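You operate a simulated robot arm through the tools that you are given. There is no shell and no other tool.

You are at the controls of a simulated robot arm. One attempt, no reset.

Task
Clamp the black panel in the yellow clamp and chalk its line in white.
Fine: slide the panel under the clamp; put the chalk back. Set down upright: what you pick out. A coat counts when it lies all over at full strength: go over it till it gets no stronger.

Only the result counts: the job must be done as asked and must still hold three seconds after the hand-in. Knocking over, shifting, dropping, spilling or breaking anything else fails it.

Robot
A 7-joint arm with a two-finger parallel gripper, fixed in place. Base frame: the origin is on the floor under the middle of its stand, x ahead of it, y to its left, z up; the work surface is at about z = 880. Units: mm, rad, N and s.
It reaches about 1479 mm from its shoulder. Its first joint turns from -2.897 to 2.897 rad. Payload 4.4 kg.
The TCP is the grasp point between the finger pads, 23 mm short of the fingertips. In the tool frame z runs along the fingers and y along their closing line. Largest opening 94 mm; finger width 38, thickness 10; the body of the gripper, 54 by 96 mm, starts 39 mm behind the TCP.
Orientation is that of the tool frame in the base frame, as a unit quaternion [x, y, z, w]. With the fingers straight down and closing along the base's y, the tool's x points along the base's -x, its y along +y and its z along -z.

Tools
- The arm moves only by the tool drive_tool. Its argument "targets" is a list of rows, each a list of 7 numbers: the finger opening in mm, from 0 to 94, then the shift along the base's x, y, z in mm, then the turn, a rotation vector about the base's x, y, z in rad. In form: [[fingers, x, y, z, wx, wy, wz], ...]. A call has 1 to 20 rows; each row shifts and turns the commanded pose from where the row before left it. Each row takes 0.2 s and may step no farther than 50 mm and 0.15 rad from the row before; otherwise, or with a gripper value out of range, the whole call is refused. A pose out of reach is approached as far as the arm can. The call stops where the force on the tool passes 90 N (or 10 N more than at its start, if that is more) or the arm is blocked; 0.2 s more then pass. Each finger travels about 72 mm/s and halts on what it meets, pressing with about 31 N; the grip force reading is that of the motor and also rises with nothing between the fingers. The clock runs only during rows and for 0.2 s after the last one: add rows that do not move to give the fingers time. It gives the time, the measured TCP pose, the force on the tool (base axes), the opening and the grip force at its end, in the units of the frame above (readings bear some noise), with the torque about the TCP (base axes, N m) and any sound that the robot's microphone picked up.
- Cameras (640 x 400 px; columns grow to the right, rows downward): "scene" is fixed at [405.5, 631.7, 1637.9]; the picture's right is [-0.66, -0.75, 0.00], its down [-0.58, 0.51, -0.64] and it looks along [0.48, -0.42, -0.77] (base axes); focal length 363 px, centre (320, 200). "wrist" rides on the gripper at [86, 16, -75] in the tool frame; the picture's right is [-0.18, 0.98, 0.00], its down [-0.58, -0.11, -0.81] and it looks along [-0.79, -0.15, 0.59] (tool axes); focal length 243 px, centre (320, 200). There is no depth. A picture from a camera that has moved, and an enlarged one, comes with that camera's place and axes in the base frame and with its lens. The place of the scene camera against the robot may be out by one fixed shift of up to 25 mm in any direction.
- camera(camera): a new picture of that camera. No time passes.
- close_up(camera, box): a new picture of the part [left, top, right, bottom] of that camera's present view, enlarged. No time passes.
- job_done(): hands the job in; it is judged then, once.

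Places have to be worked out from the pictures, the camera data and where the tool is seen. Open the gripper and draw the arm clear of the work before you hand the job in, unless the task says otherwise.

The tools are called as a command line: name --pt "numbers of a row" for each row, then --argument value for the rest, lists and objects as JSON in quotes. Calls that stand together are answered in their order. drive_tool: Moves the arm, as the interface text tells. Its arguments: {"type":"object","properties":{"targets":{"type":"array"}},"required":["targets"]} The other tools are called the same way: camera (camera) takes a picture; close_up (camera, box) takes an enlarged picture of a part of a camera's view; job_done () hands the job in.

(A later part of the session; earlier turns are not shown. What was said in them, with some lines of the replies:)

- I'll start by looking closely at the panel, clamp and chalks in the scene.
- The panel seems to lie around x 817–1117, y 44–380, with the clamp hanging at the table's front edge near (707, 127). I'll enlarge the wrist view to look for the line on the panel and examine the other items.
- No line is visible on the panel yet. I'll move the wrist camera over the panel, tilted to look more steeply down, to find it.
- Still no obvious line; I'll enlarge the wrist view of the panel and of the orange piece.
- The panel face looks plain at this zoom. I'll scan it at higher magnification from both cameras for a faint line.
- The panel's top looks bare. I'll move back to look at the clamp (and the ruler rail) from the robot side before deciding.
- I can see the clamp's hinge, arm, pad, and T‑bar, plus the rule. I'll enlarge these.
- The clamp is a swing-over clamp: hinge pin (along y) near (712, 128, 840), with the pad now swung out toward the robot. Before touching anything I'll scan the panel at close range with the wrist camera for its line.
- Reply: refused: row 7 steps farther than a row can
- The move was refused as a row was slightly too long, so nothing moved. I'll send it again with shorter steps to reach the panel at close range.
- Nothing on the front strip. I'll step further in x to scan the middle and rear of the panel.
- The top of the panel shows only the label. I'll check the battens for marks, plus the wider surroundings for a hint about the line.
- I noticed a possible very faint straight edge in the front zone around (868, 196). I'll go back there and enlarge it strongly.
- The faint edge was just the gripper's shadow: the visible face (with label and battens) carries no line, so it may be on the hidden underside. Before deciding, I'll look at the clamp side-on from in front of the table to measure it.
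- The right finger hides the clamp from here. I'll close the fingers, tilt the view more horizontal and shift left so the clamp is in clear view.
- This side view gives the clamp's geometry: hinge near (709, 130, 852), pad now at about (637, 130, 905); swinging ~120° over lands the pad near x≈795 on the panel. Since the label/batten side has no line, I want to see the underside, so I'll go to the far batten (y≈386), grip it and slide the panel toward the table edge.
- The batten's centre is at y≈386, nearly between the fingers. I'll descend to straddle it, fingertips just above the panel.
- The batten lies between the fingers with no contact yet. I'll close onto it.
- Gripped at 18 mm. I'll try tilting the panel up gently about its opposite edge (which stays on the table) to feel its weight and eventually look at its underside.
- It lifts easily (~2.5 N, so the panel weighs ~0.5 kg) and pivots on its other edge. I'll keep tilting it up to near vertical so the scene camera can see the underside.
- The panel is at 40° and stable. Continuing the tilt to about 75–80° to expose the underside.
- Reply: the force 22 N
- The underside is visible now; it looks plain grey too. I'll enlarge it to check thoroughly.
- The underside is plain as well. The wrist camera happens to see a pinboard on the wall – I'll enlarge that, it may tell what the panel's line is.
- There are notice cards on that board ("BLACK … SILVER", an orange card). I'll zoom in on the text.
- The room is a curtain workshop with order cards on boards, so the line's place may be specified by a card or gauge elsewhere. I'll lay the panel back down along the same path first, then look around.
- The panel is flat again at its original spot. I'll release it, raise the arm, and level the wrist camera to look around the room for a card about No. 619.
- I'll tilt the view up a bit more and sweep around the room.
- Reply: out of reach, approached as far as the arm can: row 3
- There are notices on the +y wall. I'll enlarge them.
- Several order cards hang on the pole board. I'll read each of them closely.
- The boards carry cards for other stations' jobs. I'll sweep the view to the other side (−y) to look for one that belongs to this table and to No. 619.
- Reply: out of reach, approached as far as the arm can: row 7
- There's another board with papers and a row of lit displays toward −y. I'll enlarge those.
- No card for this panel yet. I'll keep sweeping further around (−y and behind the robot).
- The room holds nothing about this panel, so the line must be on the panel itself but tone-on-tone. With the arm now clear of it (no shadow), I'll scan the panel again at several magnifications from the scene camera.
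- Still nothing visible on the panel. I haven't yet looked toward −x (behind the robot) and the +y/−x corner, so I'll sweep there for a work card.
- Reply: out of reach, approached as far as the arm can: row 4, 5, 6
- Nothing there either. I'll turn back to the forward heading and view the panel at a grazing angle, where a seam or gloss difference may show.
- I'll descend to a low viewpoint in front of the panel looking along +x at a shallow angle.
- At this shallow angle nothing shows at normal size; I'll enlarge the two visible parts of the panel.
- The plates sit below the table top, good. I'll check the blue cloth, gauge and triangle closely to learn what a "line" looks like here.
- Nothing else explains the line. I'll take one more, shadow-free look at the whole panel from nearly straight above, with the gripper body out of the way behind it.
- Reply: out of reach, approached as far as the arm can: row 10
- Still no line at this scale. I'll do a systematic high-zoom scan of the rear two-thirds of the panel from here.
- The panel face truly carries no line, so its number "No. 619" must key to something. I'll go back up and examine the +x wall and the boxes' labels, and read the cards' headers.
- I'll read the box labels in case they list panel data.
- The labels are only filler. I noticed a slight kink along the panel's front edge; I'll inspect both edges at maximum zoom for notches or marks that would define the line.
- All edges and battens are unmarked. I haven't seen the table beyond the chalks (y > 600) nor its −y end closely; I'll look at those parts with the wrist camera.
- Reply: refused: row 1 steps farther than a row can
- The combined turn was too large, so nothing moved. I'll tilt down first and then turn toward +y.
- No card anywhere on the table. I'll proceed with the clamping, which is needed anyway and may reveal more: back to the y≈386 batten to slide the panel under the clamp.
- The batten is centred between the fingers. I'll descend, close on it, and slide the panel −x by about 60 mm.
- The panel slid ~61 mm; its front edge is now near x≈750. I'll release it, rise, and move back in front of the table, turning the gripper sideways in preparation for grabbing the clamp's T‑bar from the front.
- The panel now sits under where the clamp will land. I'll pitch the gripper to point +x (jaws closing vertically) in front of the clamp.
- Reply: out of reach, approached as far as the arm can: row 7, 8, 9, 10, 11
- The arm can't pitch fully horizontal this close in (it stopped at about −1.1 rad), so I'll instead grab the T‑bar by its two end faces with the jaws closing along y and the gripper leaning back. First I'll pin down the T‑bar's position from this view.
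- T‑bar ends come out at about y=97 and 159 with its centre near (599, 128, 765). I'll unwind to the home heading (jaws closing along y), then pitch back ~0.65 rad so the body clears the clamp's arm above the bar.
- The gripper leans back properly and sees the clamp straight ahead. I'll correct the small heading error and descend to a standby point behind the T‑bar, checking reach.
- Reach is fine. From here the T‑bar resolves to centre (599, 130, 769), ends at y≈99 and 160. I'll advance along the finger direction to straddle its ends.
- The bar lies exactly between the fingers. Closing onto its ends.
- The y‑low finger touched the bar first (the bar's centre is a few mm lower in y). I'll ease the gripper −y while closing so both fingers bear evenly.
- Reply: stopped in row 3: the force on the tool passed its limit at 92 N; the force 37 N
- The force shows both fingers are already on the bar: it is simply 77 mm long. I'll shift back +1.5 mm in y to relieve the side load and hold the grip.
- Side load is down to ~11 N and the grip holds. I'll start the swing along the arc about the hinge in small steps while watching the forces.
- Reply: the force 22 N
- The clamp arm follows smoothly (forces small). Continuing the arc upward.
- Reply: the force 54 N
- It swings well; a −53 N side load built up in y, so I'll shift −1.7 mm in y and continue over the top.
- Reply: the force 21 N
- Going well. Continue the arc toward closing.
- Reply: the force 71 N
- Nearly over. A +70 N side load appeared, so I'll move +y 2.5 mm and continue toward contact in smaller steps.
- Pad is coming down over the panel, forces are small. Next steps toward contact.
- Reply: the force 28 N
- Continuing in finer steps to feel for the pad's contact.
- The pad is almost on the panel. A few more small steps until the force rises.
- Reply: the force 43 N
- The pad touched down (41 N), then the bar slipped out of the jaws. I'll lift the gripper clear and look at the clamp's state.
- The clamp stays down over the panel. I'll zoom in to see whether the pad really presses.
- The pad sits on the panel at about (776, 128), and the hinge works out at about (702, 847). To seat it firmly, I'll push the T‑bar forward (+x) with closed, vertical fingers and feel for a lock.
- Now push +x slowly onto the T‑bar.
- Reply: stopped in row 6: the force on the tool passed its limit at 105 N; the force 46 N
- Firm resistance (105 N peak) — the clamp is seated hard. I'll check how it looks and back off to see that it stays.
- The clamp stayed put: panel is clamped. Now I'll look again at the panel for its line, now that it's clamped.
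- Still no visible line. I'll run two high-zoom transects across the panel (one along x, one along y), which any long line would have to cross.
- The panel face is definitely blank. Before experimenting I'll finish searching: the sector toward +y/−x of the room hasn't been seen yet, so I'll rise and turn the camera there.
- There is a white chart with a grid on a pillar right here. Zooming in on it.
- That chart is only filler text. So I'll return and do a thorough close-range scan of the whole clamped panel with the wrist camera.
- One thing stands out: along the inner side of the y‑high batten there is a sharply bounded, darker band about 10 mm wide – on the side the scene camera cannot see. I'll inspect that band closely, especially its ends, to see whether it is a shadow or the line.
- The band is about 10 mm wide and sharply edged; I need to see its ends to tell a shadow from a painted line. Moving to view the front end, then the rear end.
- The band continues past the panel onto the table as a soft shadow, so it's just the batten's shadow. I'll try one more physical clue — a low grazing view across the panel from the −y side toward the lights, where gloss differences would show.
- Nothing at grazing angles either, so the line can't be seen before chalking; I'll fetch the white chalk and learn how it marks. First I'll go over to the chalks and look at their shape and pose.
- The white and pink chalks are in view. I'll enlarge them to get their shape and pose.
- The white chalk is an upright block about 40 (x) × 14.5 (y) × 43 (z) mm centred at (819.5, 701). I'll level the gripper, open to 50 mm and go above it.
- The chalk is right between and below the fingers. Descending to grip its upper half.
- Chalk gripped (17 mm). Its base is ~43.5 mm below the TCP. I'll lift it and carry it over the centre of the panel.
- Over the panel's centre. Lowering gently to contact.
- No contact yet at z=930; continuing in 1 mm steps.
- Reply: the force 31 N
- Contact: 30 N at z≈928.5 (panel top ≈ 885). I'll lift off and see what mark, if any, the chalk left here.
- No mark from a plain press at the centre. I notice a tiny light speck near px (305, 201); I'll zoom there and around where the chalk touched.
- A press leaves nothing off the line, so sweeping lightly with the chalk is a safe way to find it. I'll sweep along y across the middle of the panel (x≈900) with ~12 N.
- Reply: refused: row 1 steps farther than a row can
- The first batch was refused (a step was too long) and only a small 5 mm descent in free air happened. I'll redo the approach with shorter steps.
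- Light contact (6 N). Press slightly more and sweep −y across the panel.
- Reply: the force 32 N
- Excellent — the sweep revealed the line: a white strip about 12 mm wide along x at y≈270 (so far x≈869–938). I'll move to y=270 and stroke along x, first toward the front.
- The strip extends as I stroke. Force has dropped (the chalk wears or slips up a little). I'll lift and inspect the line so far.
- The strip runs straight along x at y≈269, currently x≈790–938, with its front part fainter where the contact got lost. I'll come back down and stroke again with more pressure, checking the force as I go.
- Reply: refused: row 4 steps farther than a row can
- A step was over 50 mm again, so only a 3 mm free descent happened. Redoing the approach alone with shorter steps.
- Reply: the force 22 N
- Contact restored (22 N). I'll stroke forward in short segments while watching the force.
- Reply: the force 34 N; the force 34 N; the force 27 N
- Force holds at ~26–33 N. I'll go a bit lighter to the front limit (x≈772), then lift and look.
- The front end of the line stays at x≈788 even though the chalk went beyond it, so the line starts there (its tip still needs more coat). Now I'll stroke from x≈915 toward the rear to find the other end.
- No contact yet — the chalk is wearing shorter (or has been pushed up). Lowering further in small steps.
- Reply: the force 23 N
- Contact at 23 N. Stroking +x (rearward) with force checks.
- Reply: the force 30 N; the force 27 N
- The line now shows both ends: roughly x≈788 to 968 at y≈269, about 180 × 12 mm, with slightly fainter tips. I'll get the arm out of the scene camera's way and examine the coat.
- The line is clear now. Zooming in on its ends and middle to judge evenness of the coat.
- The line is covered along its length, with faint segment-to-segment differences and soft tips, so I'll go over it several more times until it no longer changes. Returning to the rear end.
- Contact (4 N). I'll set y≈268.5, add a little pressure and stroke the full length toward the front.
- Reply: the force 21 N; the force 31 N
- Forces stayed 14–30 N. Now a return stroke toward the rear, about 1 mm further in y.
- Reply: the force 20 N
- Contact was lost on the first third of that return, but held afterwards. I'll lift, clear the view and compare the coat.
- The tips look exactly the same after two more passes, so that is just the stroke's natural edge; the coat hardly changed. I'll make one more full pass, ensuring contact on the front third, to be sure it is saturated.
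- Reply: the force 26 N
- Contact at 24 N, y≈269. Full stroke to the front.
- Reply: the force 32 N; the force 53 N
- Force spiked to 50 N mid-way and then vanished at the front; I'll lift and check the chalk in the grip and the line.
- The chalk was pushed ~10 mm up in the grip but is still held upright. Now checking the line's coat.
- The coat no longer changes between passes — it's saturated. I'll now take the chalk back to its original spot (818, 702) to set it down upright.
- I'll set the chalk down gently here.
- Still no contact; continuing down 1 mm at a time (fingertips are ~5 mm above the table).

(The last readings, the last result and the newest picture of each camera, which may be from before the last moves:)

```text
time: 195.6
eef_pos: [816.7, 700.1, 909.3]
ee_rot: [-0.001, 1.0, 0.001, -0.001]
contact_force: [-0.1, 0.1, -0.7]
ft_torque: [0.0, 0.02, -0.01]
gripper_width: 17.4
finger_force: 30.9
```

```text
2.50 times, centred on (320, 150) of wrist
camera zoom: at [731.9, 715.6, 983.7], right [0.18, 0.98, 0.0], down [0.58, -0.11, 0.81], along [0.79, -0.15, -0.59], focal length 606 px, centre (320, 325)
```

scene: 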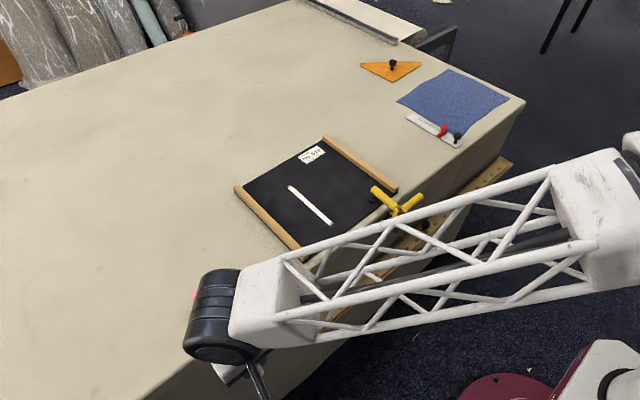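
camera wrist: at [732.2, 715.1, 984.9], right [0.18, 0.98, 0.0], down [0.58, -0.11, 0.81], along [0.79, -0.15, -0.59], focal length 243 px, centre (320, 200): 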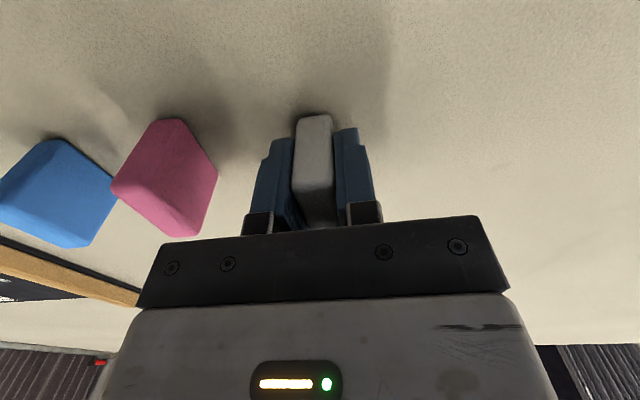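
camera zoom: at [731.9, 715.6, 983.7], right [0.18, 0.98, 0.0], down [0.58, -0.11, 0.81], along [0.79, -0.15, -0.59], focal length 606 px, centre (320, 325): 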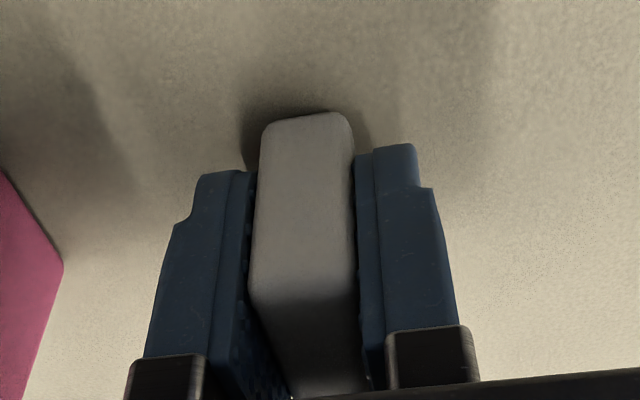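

drive_tool --pt "5 0 0 -0.8 0 0 0" --pt "5 0 0 0 0 0 0"

drive_tool --pt "5 0 0 -0.8 0 0 0" --pt "5 0 0 0 0 0 0"

```text
time: 196.2
eef_pos: [817.1, 698.3, 909.6]
ee_rot: [-0.002, 1.0, 0.0, 0.0]
contact_force: [0.5, 0.9, 3.1]
ft_torque: [0.01, 0.07, -0.01]
gripper_width: 17.4
finger_force: 31.1
```

```text
time: 196.8
eef_pos: [819.2, 698.6, 907.9]
ee_rot: [-0.001, 1.0, 0.0, -0.001]
contact_force: [-2.0, -1.1, 11.5]
ft_torque: [-0.04, 0.31, -0.01]
gripper_width: 17.6
finger_force: 31.1
```

The chalk stands on the table (11 N). I'll ease up slightly, open the fingers, and rise clear.

drive_tool --pt "5 0 0 0.7 0 0 0" --pt "22 0 0 0 0 0 0" --pt "30 0 0 0 0 0 0" --pt "45 0 0 0 0 0 0" --pt "50 0 0 10 0 0 0" --pt "50 0 0 30 0 0 0" --pt "50 0 0 40 0 0 0" --pt "50 0 0 0 0 0 0"

camera --camera "wrist"

```text
time: 198.6
eef_pos: [817.4, 699.9, 989.8]
ee_rot: [-0.001, 1.0, 0.0, -0.001]
contact_force: [0.4, -0.7, 0.1]
ft_torque: [-0.01, 0.04, -0.02]
gripper_width: 50.1
finger_force: 0.2
```

```text
taken
camera wrist: at [732.4, 715.8, 1064.0], right [0.18, 0.98, 0.0], down [0.58, -0.11, 0.81], along [0.79, -0.15, -0.59], focal length 243 px, centre (320, 200)
```

wrist: 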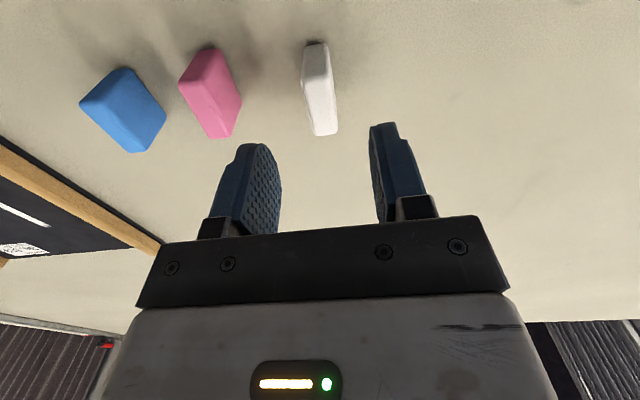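

The white chalk stands upright at its place. I'll retreat the arm away from the work so the scene camera has a clear view of the line and clamp.

drive_tool --pt "50 0 0 40 0 0 0" --pt "50 -30 -30 20 0 0 0" --pt "50 -34 -34 0 0 0 0" --pt "50 -34 -34 0 0 0 0" --pt "50 -34 -34 0 0 0 0" --pt "50 -34 -34 0 0 0 0" --pt "50 -34 -34 0 0 0 0" --pt "50 -34 -34 0 0 0 0" --pt "50 -34 -34 0 0 0 0" --pt "50 -34 -34 0 0 0 0" --pt "50 -34 -34 0 0 0 0" --pt "50 -20 -34 0 0 0 0" --pt "50 0 0 0 0 0 0"

camera --camera "scene"

close_up --camera "scene" --box '[280, 180, 344, 232]'

close_up --camera "scene" --box '[308, 206, 340, 226]'

close_up --camera "scene" --box '[130, 250, 260, 350]'

close_up --camera "scene" --box '[230, 130, 430, 265]'

```text
time: 201.4
eef_pos: [461.4, 327.4, 1048.1]
ee_rot: [-0.001, 1.0, 0.0, -0.002]
contact_force: [0.4, 1.1, -0.5]
ft_torque: [-0.01, 0.01, 0.0]
gripper_width: 50.1
finger_force: 0.1
```

```text
taken
```

scene: 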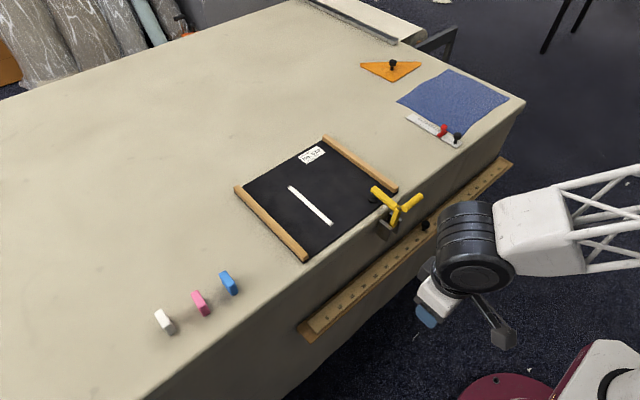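

```text
7.69 times, centred on (312, 206) of scene
camera zoom: at [405.5, 631.7, 1637.9], right [-0.66, -0.75, 0.0], down [-0.58, 0.51, -0.64], along [0.48, -0.42, -0.77], focal length 2791 px, centre (382, 154)
```

zoom: 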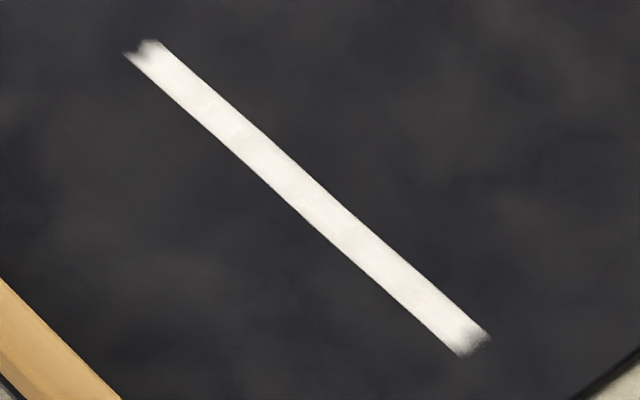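

```text
16.00 times, centred on (324, 216) of scene
camera zoom: at [405.5, 631.7, 1637.9], right [-0.66, -0.75, 0.0], down [-0.58, 0.51, -0.64], along [0.48, -0.42, -0.77], focal length 5806 px, centre (256, -56)
```

zoom: 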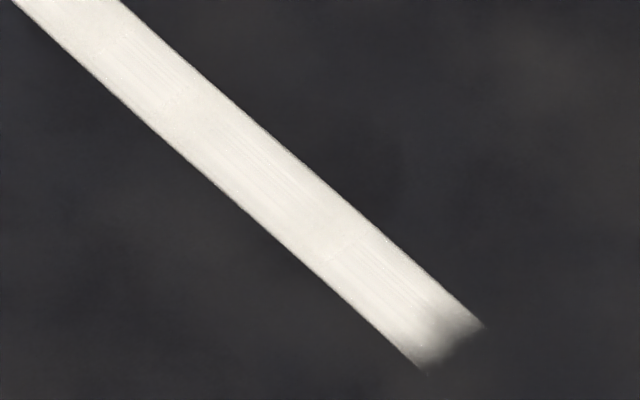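

```text
4.00 times, centred on (195, 300) of scene
camera zoom: at [405.5, 631.7, 1637.9], right [-0.66, -0.75, 0.0], down [-0.58, 0.51, -0.64], along [0.48, -0.42, -0.77], focal length 1451 px, centre (820, -200)
```

zoom: 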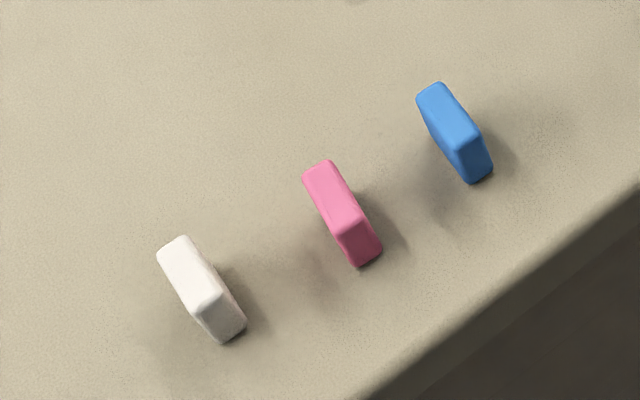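

```text
2.96 times, centred on (330, 198) of scene
camera zoom: at [405.5, 631.7, 1637.9], right [-0.66, -0.75, 0.0], down [-0.58, 0.51, -0.64], along [0.48, -0.42, -0.77], focal length 1075 px, centre (290, 207)
```

zoom: 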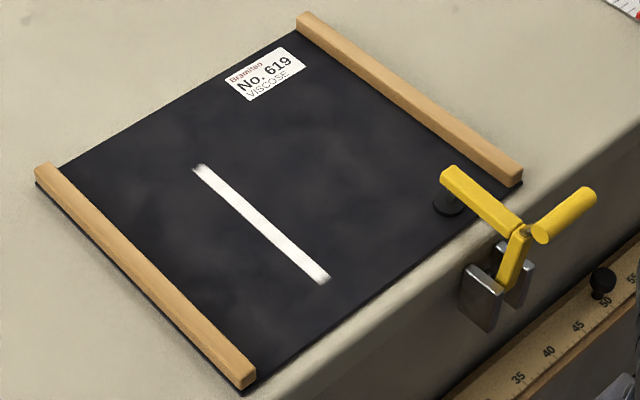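

Everything is in place and the line looks even. Since the two end sections got fewer passes than the middle, I'll pick the chalk up once more and go over both ends to make sure they are at full strength too.

drive_tool --pt "50 32 34 0 0 0 0" --pt "50 32 34 0 0 0 0" --pt "50 32 34 0 0 0 0" --pt "50 32 34 0 0 0 0" --pt "50 32 34 0 0 0 0" --pt "50 32 34 0 0 0 0" --pt "50 32 34 0 0 0 0" --pt "50 32 34 0 0 0 0" --pt "50 32 34 0 0 0 0" --pt "50 32 34 0 0 0 0" --pt "50 36 33 0 0 0 0" --pt "50 0 0 -40 0 0 0" --pt "50 0 0 -30 0 0 0" --pt "50 0 0 0 0 0 0"

camera --camera "wrist"

```text
time: 204.4
eef_pos: [817.6, 702.8, 977.6]
ee_rot: [-0.001, 1.0, 0.0, -0.001]
contact_force: [-0.1, -0.2, -0.6]
ft_torque: [0.04, 0.02, -0.01]
gripper_width: 49.9
finger_force: 0.1
```

```text
taken
camera wrist: at [731.7, 720.1, 1052.0], right [0.18, 0.98, 0.0], down [0.58, -0.11, 0.81], along [0.79, -0.15, -0.59], focal length 243 px, centre (320, 200)
```

wrist: 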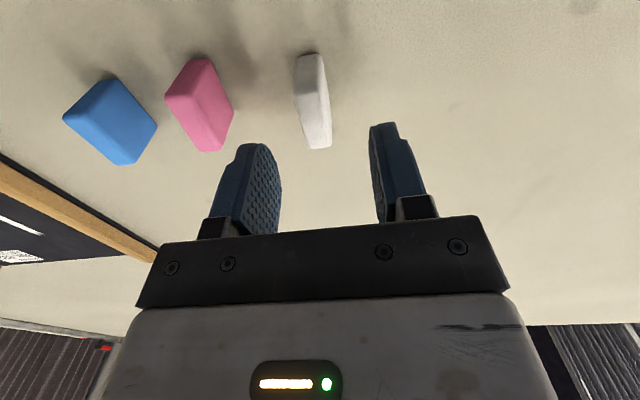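

The chalk stands about 3 mm to the −y side. Correcting, descending and gripping its upper half again.

drive_tool --pt "50 0 -3 -25 0 0 0" --pt "50 0 0 -20 0 0 0" --pt "50 0 0 -9 0 0 0" --pt "50 0 0 0 0 0 0" --pt "10 0 0 0 0 0 0" --pt "5 0 0 0 0 0 0" --pt "5 0 0 0 0 0 0"

camera --camera "wrist"

```text
time: 206.0
eef_pos: [816.8, 700.1, 925.6]
ee_rot: [-0.001, 1.0, 0.0, -0.001]
contact_force: [-1.0, -0.5, 0.5]
ft_torque: [0.01, 0.02, 0.01]
gripper_width: 17.2
finger_force: 30.5
```

```text
taken
camera wrist: at [731.2, 716.3, 999.3], right [0.18, 0.98, 0.0], down [0.58, -0.11, 0.81], along [0.79, -0.15, -0.59], focal length 243 px, centre (320, 200)
```

wrist: 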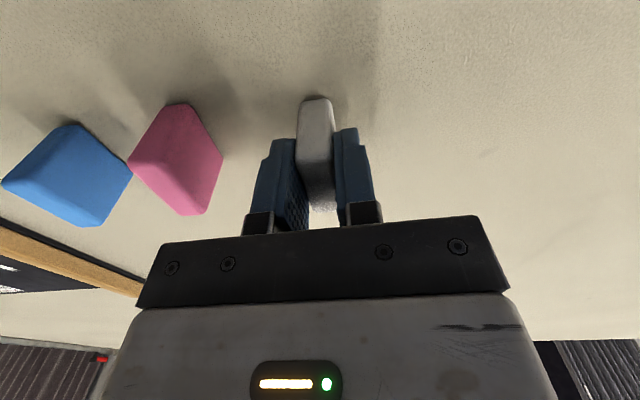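

Gripped again. Carrying it over to the line's front half.

drive_tool --pt "5 0 0 20 0 0 0" --pt "5 0 0 30 0 0 0" --pt "5 0 0 25 0 0 0" --pt "5 4 -43 0 0 0 0" --pt "5 4 -43 0 0 0 0" --pt "5 4 -43 0 0 0 0" --pt "5 4 -43 0 0 0 0" --pt "5 4 -43 0 0 0 0" --pt "5 4 -43 0 0 0 0" --pt "5 4 -43 0 0 0 0" --pt "5 4 -43 0 0 0 0" --pt "5 4 -43 0 0 0 0" --pt "5 4 -43 0 0 0 0" --pt "5 0 0 -40 0 0 0" --pt "5 0 0 -25 0 0 0" --pt "5 0 0 0 0 0 0"

```text
time: 209.4
eef_pos: [858.0, 269.5, 933.5]
ee_rot: [-0.001, 1.0, -0.001, -0.001]
contact_force: [0.2, -0.2, -0.7]
ft_torque: [-0.03, 0.01, 0.0]
gripper_width: 17.1
finger_force: 31.1
```

drive_tool --pt "5 0 0 -3 0 0 0" --pt "5 0 0 -1 0 0 0" --pt "5 0 0 0 0 0 0"

drive_tool --pt "5 0 0 -1 0 0 0" --pt "5 0 0 0 0 0 0"

drive_tool --pt "5 0 0 -1 0 0 0" --pt "5 0 0 0 0 0 0"

```text
time: 210.2
eef_pos: [858.6, 269.4, 930.9]
ee_rot: [-0.001, 1.0, 0.0, -0.001]
contact_force: [-3.7, -0.2, 10.3]
ft_torque: [0.01, 0.14, 0.01]
gripper_width: 17.3
finger_force: 31.1
```

```text
time: 210.8
eef_pos: [857.8, 269.6, 931.7]
ee_rot: [-0.002, 1.0, 0.0, -0.001]
contact_force: [-1.2, 2.6, 19.4]
ft_torque: [0.1, 0.05, -0.01]
gripper_width: 17.1
finger_force: 30.8
```

```text
time: 211.4
eef_pos: [858.4, 270.1, 929.9]
ee_rot: [-0.001, 1.0, 0.0, -0.001]
contact_force: [0.9, 4.1, 34.1]
ft_torque: [0.13, -0.11, 0.04]
gripper_width: 17.6
finger_force: 31.2
```

Contact found; backing off 1 mm (~18 N) and stroking the front half back and forth.

drive_tool --pt "5 0 0 0.8 0 0 0" --pt "5 -10 0 0 0 0 0" --pt "5 -10 0 0 0 0 0" --pt "5 -10 0 0 0 0 0" --pt "5 -10 0 0 0 0 0" --pt "5 0 0 0 0 0 0"

drive_tool --pt "5 -10 0 -0.2 0 0 0" --pt "5 -10 0 0 0 0 0" --pt "5 -10 0 0 0 0 0" --pt "5 -10 0 0 0 0 0" --pt "5 -5 0 0 0 0 0" --pt "5 0 0 0 0 0 0"

```text
time: 212.8
eef_pos: [818.9, 270.1, 927.4]
ee_rot: [-0.002, 1.0, 0.0, -0.001]
contact_force: [9.8, -0.1, 31.6]
ft_torque: [-0.02, -0.16, -0.03]
gripper_width: 17.3
finger_force: 30.6
```

```text
time: 214.2
eef_pos: [772.3, 270.4, 928.9]
ee_rot: [-0.001, 1.0, 0.0, -0.002]
contact_force: [3.1, -0.3, 14.5]
ft_torque: [-0.05, 0.16, 0.02]
gripper_width: 17.1
finger_force: 31.4
```

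Good contact the whole way. Now back rearward over the full length.

drive_tool --pt "5 0 -1 -0.6 0 0 0" --pt "5 10 0 0 0 0 0" --pt "5 10 0 0 0 0 0" --pt "5 10 0 0 0 0 0" --pt "5 10 0 0 0 0 0" --pt "5 0 0 0 0 0 0"

drive_tool --pt "5 10 0 -0.2 0 0 0" --pt "5 10 0 0 0 0 0" --pt "5 10 0 0 0 0 0" --pt "5 10 0 0 0 0 0" --pt "5 10 0 0 0 0 0" --pt "5 0 0 0 0 0 0"

drive_tool --pt "5 10 0 -0.2 0 0 0" --pt "5 10 0 0 0 0 0" --pt "5 10 0 0 0 0 0" --pt "5 10 0 0 0 0 0" --pt "5 10 0 0 0 0 0" --pt "5 10 0 0 0 0 0" --pt "5 0 0 0 0 0 0"

drive_tool --pt "5 10 0 -0.2 0 0 0" --pt "5 10 0 0 0 0 0" --pt "5 10 0 0 0 0 0" --pt "5 10 0 0 0 0 0" --pt "5 10 0 0 0 0 0" --pt "5 10 0 0 0 0 0" --pt "5 0 0 0 0 0 0"

```text
time: 215.6
eef_pos: [812.6, 268.3, 927.8]
ee_rot: [0.0, 1.0, 0.0, -0.001]
contact_force: [-2.1, 0.5, 4.5]
ft_torque: [0.03, 0.14, -0.03]
gripper_width: 17.3
finger_force: 30.5
```

```text
time: 217.0
eef_pos: [862.8, 268.2, 927.5]
ee_rot: [-0.001, 1.0, 0.0, -0.001]
contact_force: [-5.2, -0.2, 15.9]
ft_torque: [0.01, 0.45, 0.02]
gripper_width: 17.4
finger_force: 30.9
```

```text
time: 218.6
eef_pos: [924.2, 269.2, 927.6]
ee_rot: [-0.001, 1.0, 0.001, -0.001]
contact_force: [-3.9, -0.3, 11.4]
ft_torque: [0.0, 0.23, 0.0]
gripper_width: 17.4
finger_force: 31.6
```

```text
time: 220.2
eef_pos: [982.6, 269.8, 927.9]
ee_rot: [-0.001, 1.0, 0.001, -0.002]
contact_force: [-2.2, 1.0, 5.6]
ft_torque: [0.04, 0.08, -0.01]
gripper_width: 17.1
finger_force: 31.5
```

Contact throughout (5–16 N). One more stroke back to the front.

drive_tool --pt "5 0 0 -0.6 0 0 0" --pt "5 -10 0 0 0 0 0" --pt "5 -10 0 0 0 0 0" --pt "5 -10 0 0 0 0 0" --pt "5 -10 0 0 0 0 0" --pt "5 -10 0 0 0 0 0" --pt "5 -10 0 0 0 0 0" --pt "5 0 0 0 0 0 0"

drive_tool --pt "5 -10 0 0 0 0 0" --pt "5 -10 0 0 0 0 0" --pt "5 -10 0 0 0 0 0" --pt "5 -10 0 0 0 0 0" --pt "5 -10 0 0 0 0 0" --pt "5 -10 0 0 0 0 0" --pt "5 -10 0 0 0 0 0" --pt "5 0 0 0 0 0 0"

drive_tool --pt "5 -10 0 0 0 0 0" --pt "5 -10 0 0 0 0 0" --pt "5 -10 0 0 0 0 0" --pt "5 -10 0 0 0 0 0" --pt "5 -10 0 0 0 0 0" --pt "5 -10 0 0 0 0 0" --pt "5 -10 0 0 0 0 0" --pt "5 0 0 0 0 0 0"

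```text
time: 222.0
eef_pos: [922.9, 269.5, 927.4]
ee_rot: [-0.002, 1.0, 0.0, -0.001]
contact_force: [5.7, 1.7, 14.2]
ft_torque: [0.03, -0.2, -0.02]
gripper_width: 17.3
finger_force: 31.2
```

```text
time: 223.8
eef_pos: [854.6, 268.6, 927.2]
ee_rot: [-0.002, 1.0, 0.0, 0.0]
contact_force: [3.9, -1.8, 15.5]
ft_torque: [-0.09, -0.07, 0.0]
gripper_width: 17.2
finger_force: 31.3
```

```text
time: 225.6
eef_pos: [783.3, 269.1, 927.6]
ee_rot: [-0.001, 1.0, 0.0, -0.001]
contact_force: [5.2, -1.3, 13.5]
ft_torque: [-0.08, -0.12, 0.02]
gripper_width: 17.1
finger_force: 31.3
```

Even 14–15 N along the whole stroke. Finish past the front tip, lift, and carry the chalk back over its spot.

drive_tool --pt "5 -8 0 0 0 0 0" --pt "5 8 0 -0.2 0 0 0" --pt "5 8 0 0 0 0 0" --pt "5 0 0 10 0 0 0" --pt "5 0 0 30 0 0 0" --pt "5 0 0 30 0 0 0" --pt "5 3 43 0 0 0 0" --pt "5 3 43 0 0 0 0" --pt "5 3 43 0 0 0 0" --pt "5 3 43 0 0 0 0" --pt "5 3 43 0 0 0 0" --pt "5 3 43 0 0 0 0" --pt "5 3 43 0 0 0 0" --pt "5 3 43 0 0 0 0" --pt "5 2 43 0 0 0 0" --pt "5 2 43 0 0 0 0" --pt "5 0 0 0 0 0 0"

```text
time: 229.2
eef_pos: [820.9, 699.5, 996.6]
ee_rot: [-0.002, 1.0, 0.0, -0.001]
contact_force: [-0.4, -0.1, -0.4]
ft_torque: [0.0, 0.02, -0.01]
gripper_width: 17.0
finger_force: 31.3
```

drive_tool --pt "5 -2 1 -35 0 0 0" --pt "5 0 0 -25 0 0 0" --pt "5 0 0 -8 0 0 0" --pt "5 0 0 0 0 0 0"

drive_tool --pt "5 0 0 -2 0 0 0" --pt "5 0 0 -1 0 0 0" --pt "5 0 0 0 0 0 0"

```text
time: 230.2
eef_pos: [819.3, 698.3, 927.0]
ee_rot: [-0.001, 1.0, 0.0, -0.001]
contact_force: [0.3, -0.1, -0.3]
ft_torque: [-0.06, -0.01, 0.0]
gripper_width: 17.5
finger_force: 31.5
```

```text
time: 231.0
eef_pos: [817.7, 698.5, 924.2]
ee_rot: [-0.002, 1.0, 0.001, 0.0]
contact_force: [-0.7, 0.5, -0.7]
ft_torque: [0.0, -0.01, -0.02]
gripper_width: 17.5
finger_force: 31.0
```

drive_tool --pt "5 0 0 -1 0 0 0" --pt "5 0 0 0 0 0 0"

drive_tool --pt "5 0 0 -1 0 0 0" --pt "5 0 0 0 0 0 0"

```text
time: 231.6
eef_pos: [818.0, 698.6, 924.4]
ee_rot: [-0.001, 1.0, 0.0, -0.001]
contact_force: [0.3, 0.9, -0.3]
ft_torque: [0.02, 0.01, -0.03]
gripper_width: 17.3
finger_force: 31.0
```

```text
time: 232.2
eef_pos: [818.7, 699.7, 922.8]
ee_rot: [0.0, 1.0, 0.0, -0.002]
contact_force: [-0.2, 0.2, -0.4]
ft_torque: [0.0, 0.02, 0.01]
gripper_width: 17.3
finger_force: 31.1
```

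drive_tool --pt "5 0 0 -1 0 0 0" --pt "5 0 0 0 0 0 0"

drive_tool --pt "5 0 0 -0.8 0 0 0" --pt "5 0 0 0 0 0 0"

```text
time: 232.8
eef_pos: [817.2, 699.7, 921.8]
ee_rot: [-0.002, 1.0, 0.0, 0.0]
contact_force: [0.9, -0.1, -1.1]
ft_torque: [0.02, -0.03, 0.0]
gripper_width: 17.2
finger_force: 31.4
```

```text
time: 233.4
eef_pos: [816.8, 700.0, 921.1]
ee_rot: [0.0, 1.0, 0.0, -0.001]
contact_force: [-0.7, -0.8, 0.2]
ft_torque: [-0.01, 0.02, 0.02]
gripper_width: 17.2
finger_force: 31.0
```

drive_tool --pt "5 0 0 -0.8 0 0 0" --pt "5 0 0 0 0 0 0"

drive_tool --pt "5 0 0 -0.8 0 0 0" --pt "5 0 0 0 0 0 0"

```text
time: 234.0
eef_pos: [817.1, 700.0, 921.1]
ee_rot: [-0.001, 1.0, 0.001, -0.001]
contact_force: [0.3, 0.7, 5.9]
ft_torque: [0.05, 0.12, -0.02]
gripper_width: 17.2
finger_force: 31.3
```

```text
time: 234.6
eef_pos: [817.5, 699.2, 920.7]
ee_rot: [-0.001, 1.0, 0.001, 0.0]
contact_force: [-4.9, 3.3, 16.7]
ft_torque: [0.08, 0.31, -0.01]
gripper_width: 17.3
finger_force: 31.2
```

The chalk rests on the table. Easing up, releasing, rising, and withdrawing the arm to the robot's side.

drive_tool --pt "5 0 0 0.8 0 0 0" --pt "22 0 0 0 0 0 0" --pt "30 0 0 0 0 0 0" --pt "45 0 0 0 0 0 0" --pt "50 0 0 10 0 0 0" --pt "50 0 0 30 0 0 0" --pt "50 0 0 40 0 0 0" --pt "50 0 0 40 0 0 0" --pt "50 -30 -30 10 0 0 0" --pt "50 -34 -34 0 0 0 0" --pt "50 -34 -34 0 0 0 0" --pt "50 -34 -34 0 0 0 0" --pt "50 -34 -34 0 0 0 0" --pt "50 -34 -34 0 0 0 0" --pt "50 -34 -34 0 0 0 0" --pt "50 -34 -34 0 0 0 0" --pt "50 -34 -34 0 0 0 0" --pt "50 -34 -34 0 0 0 0" --pt "70 -20 -34 0 0 0 0" --pt "94 0 0 0 0 0 0"

camera --camera "scene"

close_up --camera "scene" --box '[280, 180, 344, 232]'

close_up --camera "scene" --box '[308, 206, 340, 226]'

close_up --camera "scene" --box '[280, 180, 312, 200]'

close_up --camera "scene" --box '[130, 250, 260, 350]'

close_up --camera "scene" --box '[350, 160, 440, 230]'

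```text
time: 238.8
eef_pos: [463.6, 328.2, 1049.2]
ee_rot: [0.0, 1.0, -0.001, -0.002]
contact_force: [-0.3, -0.2, 0.7]
ft_torque: [0.03, 0.02, 0.01]
gripper_width: 94.2
finger_force: 0.0
```

```text
taken
```

scene: 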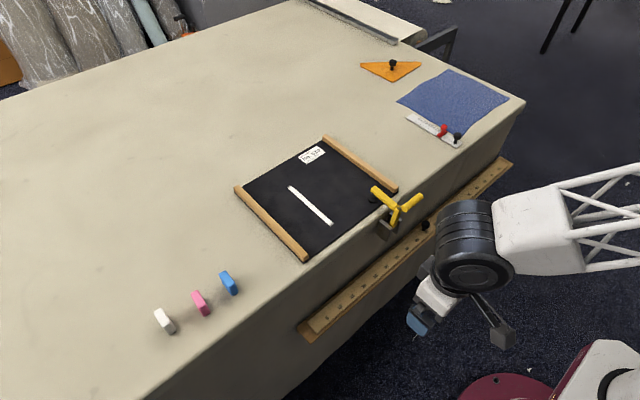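

```text
7.69 times, centred on (312, 206) of scene
camera zoom: at [405.5, 631.7, 1637.9], right [-0.66, -0.75, 0.0], down [-0.58, 0.51, -0.64], along [0.48, -0.42, -0.77], focal length 2791 px, centre (382, 154)
```

zoom: 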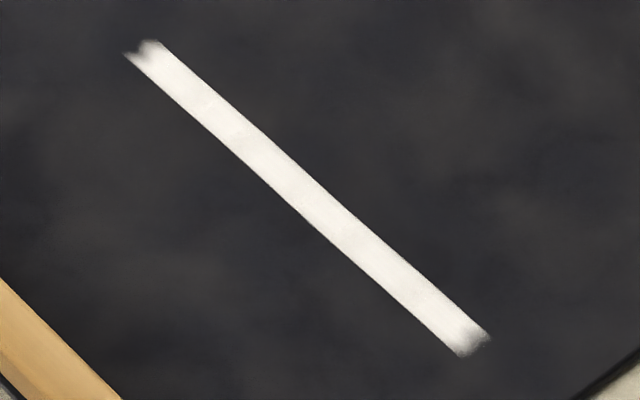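

```text
16.00 times, centred on (324, 216) of scene
camera zoom: at [405.5, 631.7, 1637.9], right [-0.66, -0.75, 0.0], down [-0.58, 0.51, -0.64], along [0.48, -0.42, -0.77], focal length 5806 px, centre (256, -56)
```

zoom: 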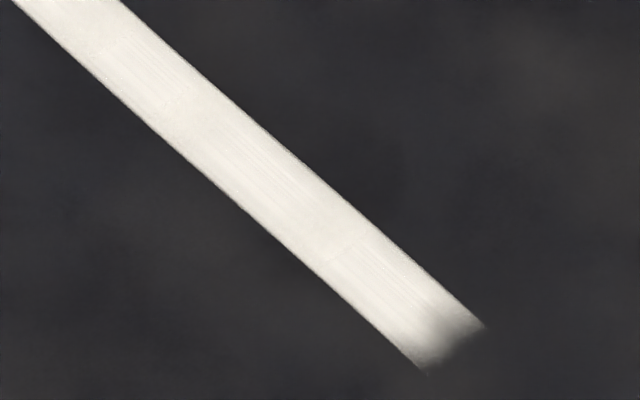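

```text
16.00 times, centred on (296, 190) of scene
camera zoom: at [405.5, 631.7, 1637.9], right [-0.66, -0.75, 0.0], down [-0.58, 0.51, -0.64], along [0.48, -0.42, -0.77], focal length 5806 px, centre (704, 360)
```

zoom: 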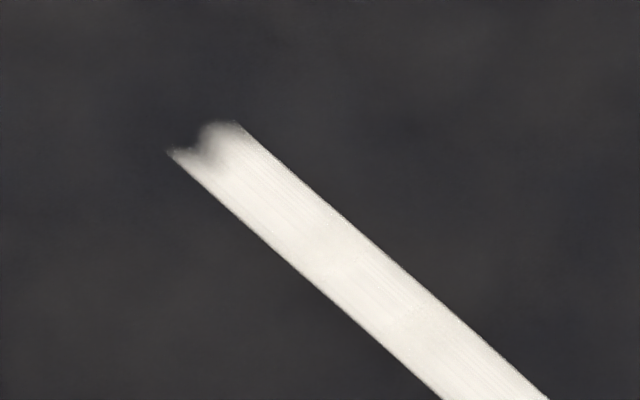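

```text
4.00 times, centred on (195, 300) of scene
camera zoom: at [405.5, 631.7, 1637.9], right [-0.66, -0.75, 0.0], down [-0.58, 0.51, -0.64], along [0.48, -0.42, -0.77], focal length 1451 px, centre (820, -200)
```

zoom: 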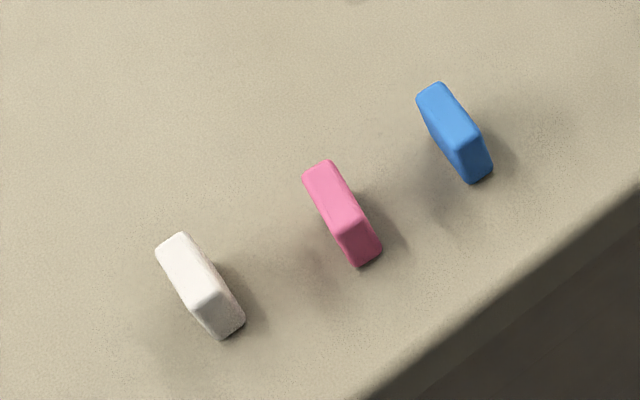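

```text
5.71 times, centred on (395, 195) of scene
camera zoom: at [405.5, 631.7, 1637.9], right [-0.66, -0.75, 0.0], down [-0.58, 0.51, -0.64], along [0.48, -0.42, -0.77], focal length 2073 px, centre (-109, 229)
```

zoom: 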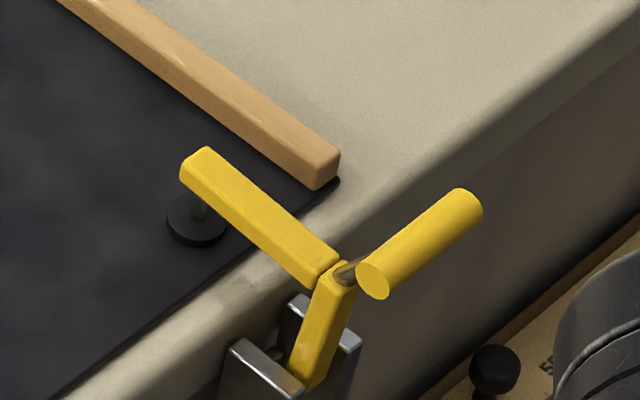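

The coat is unchanged by the extra strokes (so it's at full strength), the clamp still presses the panel, and the arm is clear. I'll take one last close look at the chalk's stance before handing in.

close_up --camera "scene" --box '[145, 300, 195, 345]'

close_up --camera "scene" --box '[375, 183, 405, 208]'

camera --camera "wrist"

```text
8.89 times, centred on (170, 322) of scene
camera zoom: at [405.5, 631.7, 1637.9], right [-0.66, -0.75, 0.0], down [-0.58, 0.51, -0.64], along [0.48, -0.42, -0.77], focal length 3225 px, centre (1653, -889)
```

zoom: 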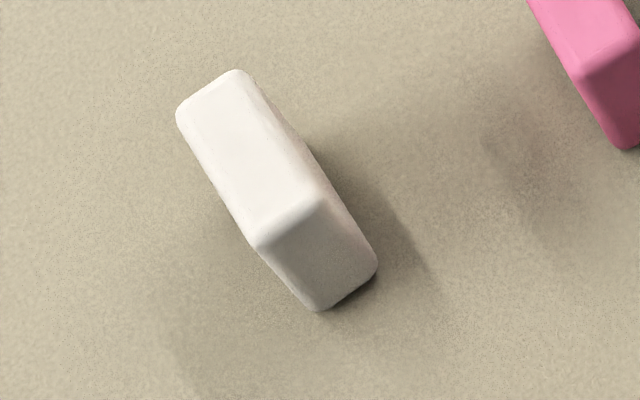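

```text
16.00 times, centred on (390, 196) of scene
camera zoom: at [405.5, 631.7, 1637.9], right [-0.66, -0.75, 0.0], down [-0.58, 0.51, -0.64], along [0.48, -0.42, -0.77], focal length 5806 px, centre (-800, 272)
```

zoom: 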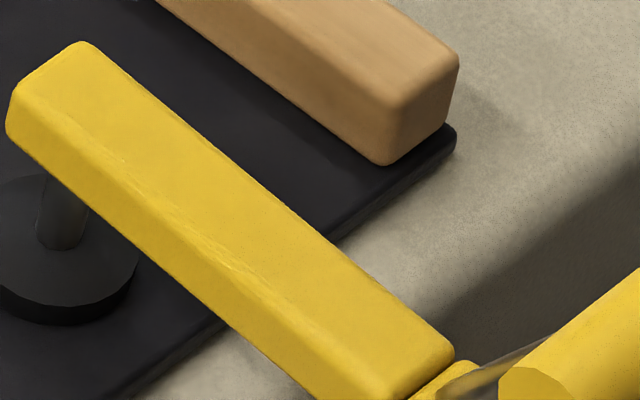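

```text
taken
camera wrist: at [377.7, 344.6, 1124.7], right [0.18, 0.98, 0.0], down [0.58, -0.11, 0.81], along [0.79, -0.15, -0.59], focal length 243 px, centre (320, 200)
```

wrist: 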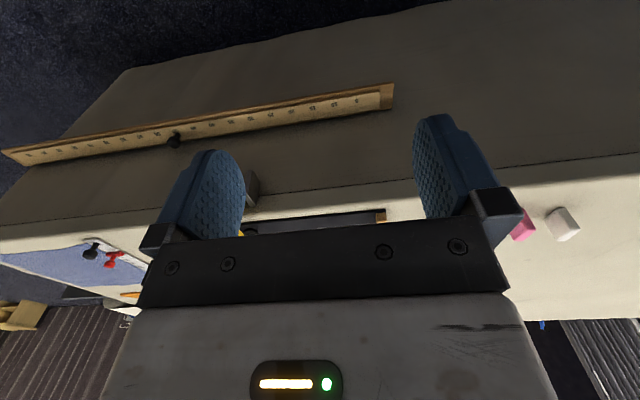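

The chalk stands flat and upright, the pad sits on the panel, the line is evenly white, and the arm with open gripper is clear of the work. Handing in.

job_done

```text
The job is handed in.
```

I clamped the black panel in the yellow clamp, chalked its line in white and handed the job in. No verdict has come back.

- **Panel and clamp:** I slid the panel about 60 mm toward the front edge and swung the yellow clamp over onto it. I then pushed the clamp's handle until the force passed the 90 N limit. The pad stayed seated for the rest of the job. The clamp gives no lock signal I could see or hear, so I judged it closed by that push and by how it looked.
- **Finding the line:** The line can't be seen before it is chalked. I looked for it first by tilting the panel up to check its underside, then set it back. I then drew the white chalk lightly across the face, and it only marked where the line is.
- **The line:** It runs front to back for about 180 mm and is about 12 mm wide. I went over it several times, with extra passes on both ends, until close-ups showed no further change. Both tips still look ragged. They kept the same shape through every later pass, so I took that as the line's own edge rather than missing coat.
- **Chalk:** The white chalk stands upright within about a centimetre of where it started. The pink and blue chalks were not touched.

The gripper is open and the arm is back on the robot's side, clear of the work. I saw nothing else knocked over, shifted or dropped.
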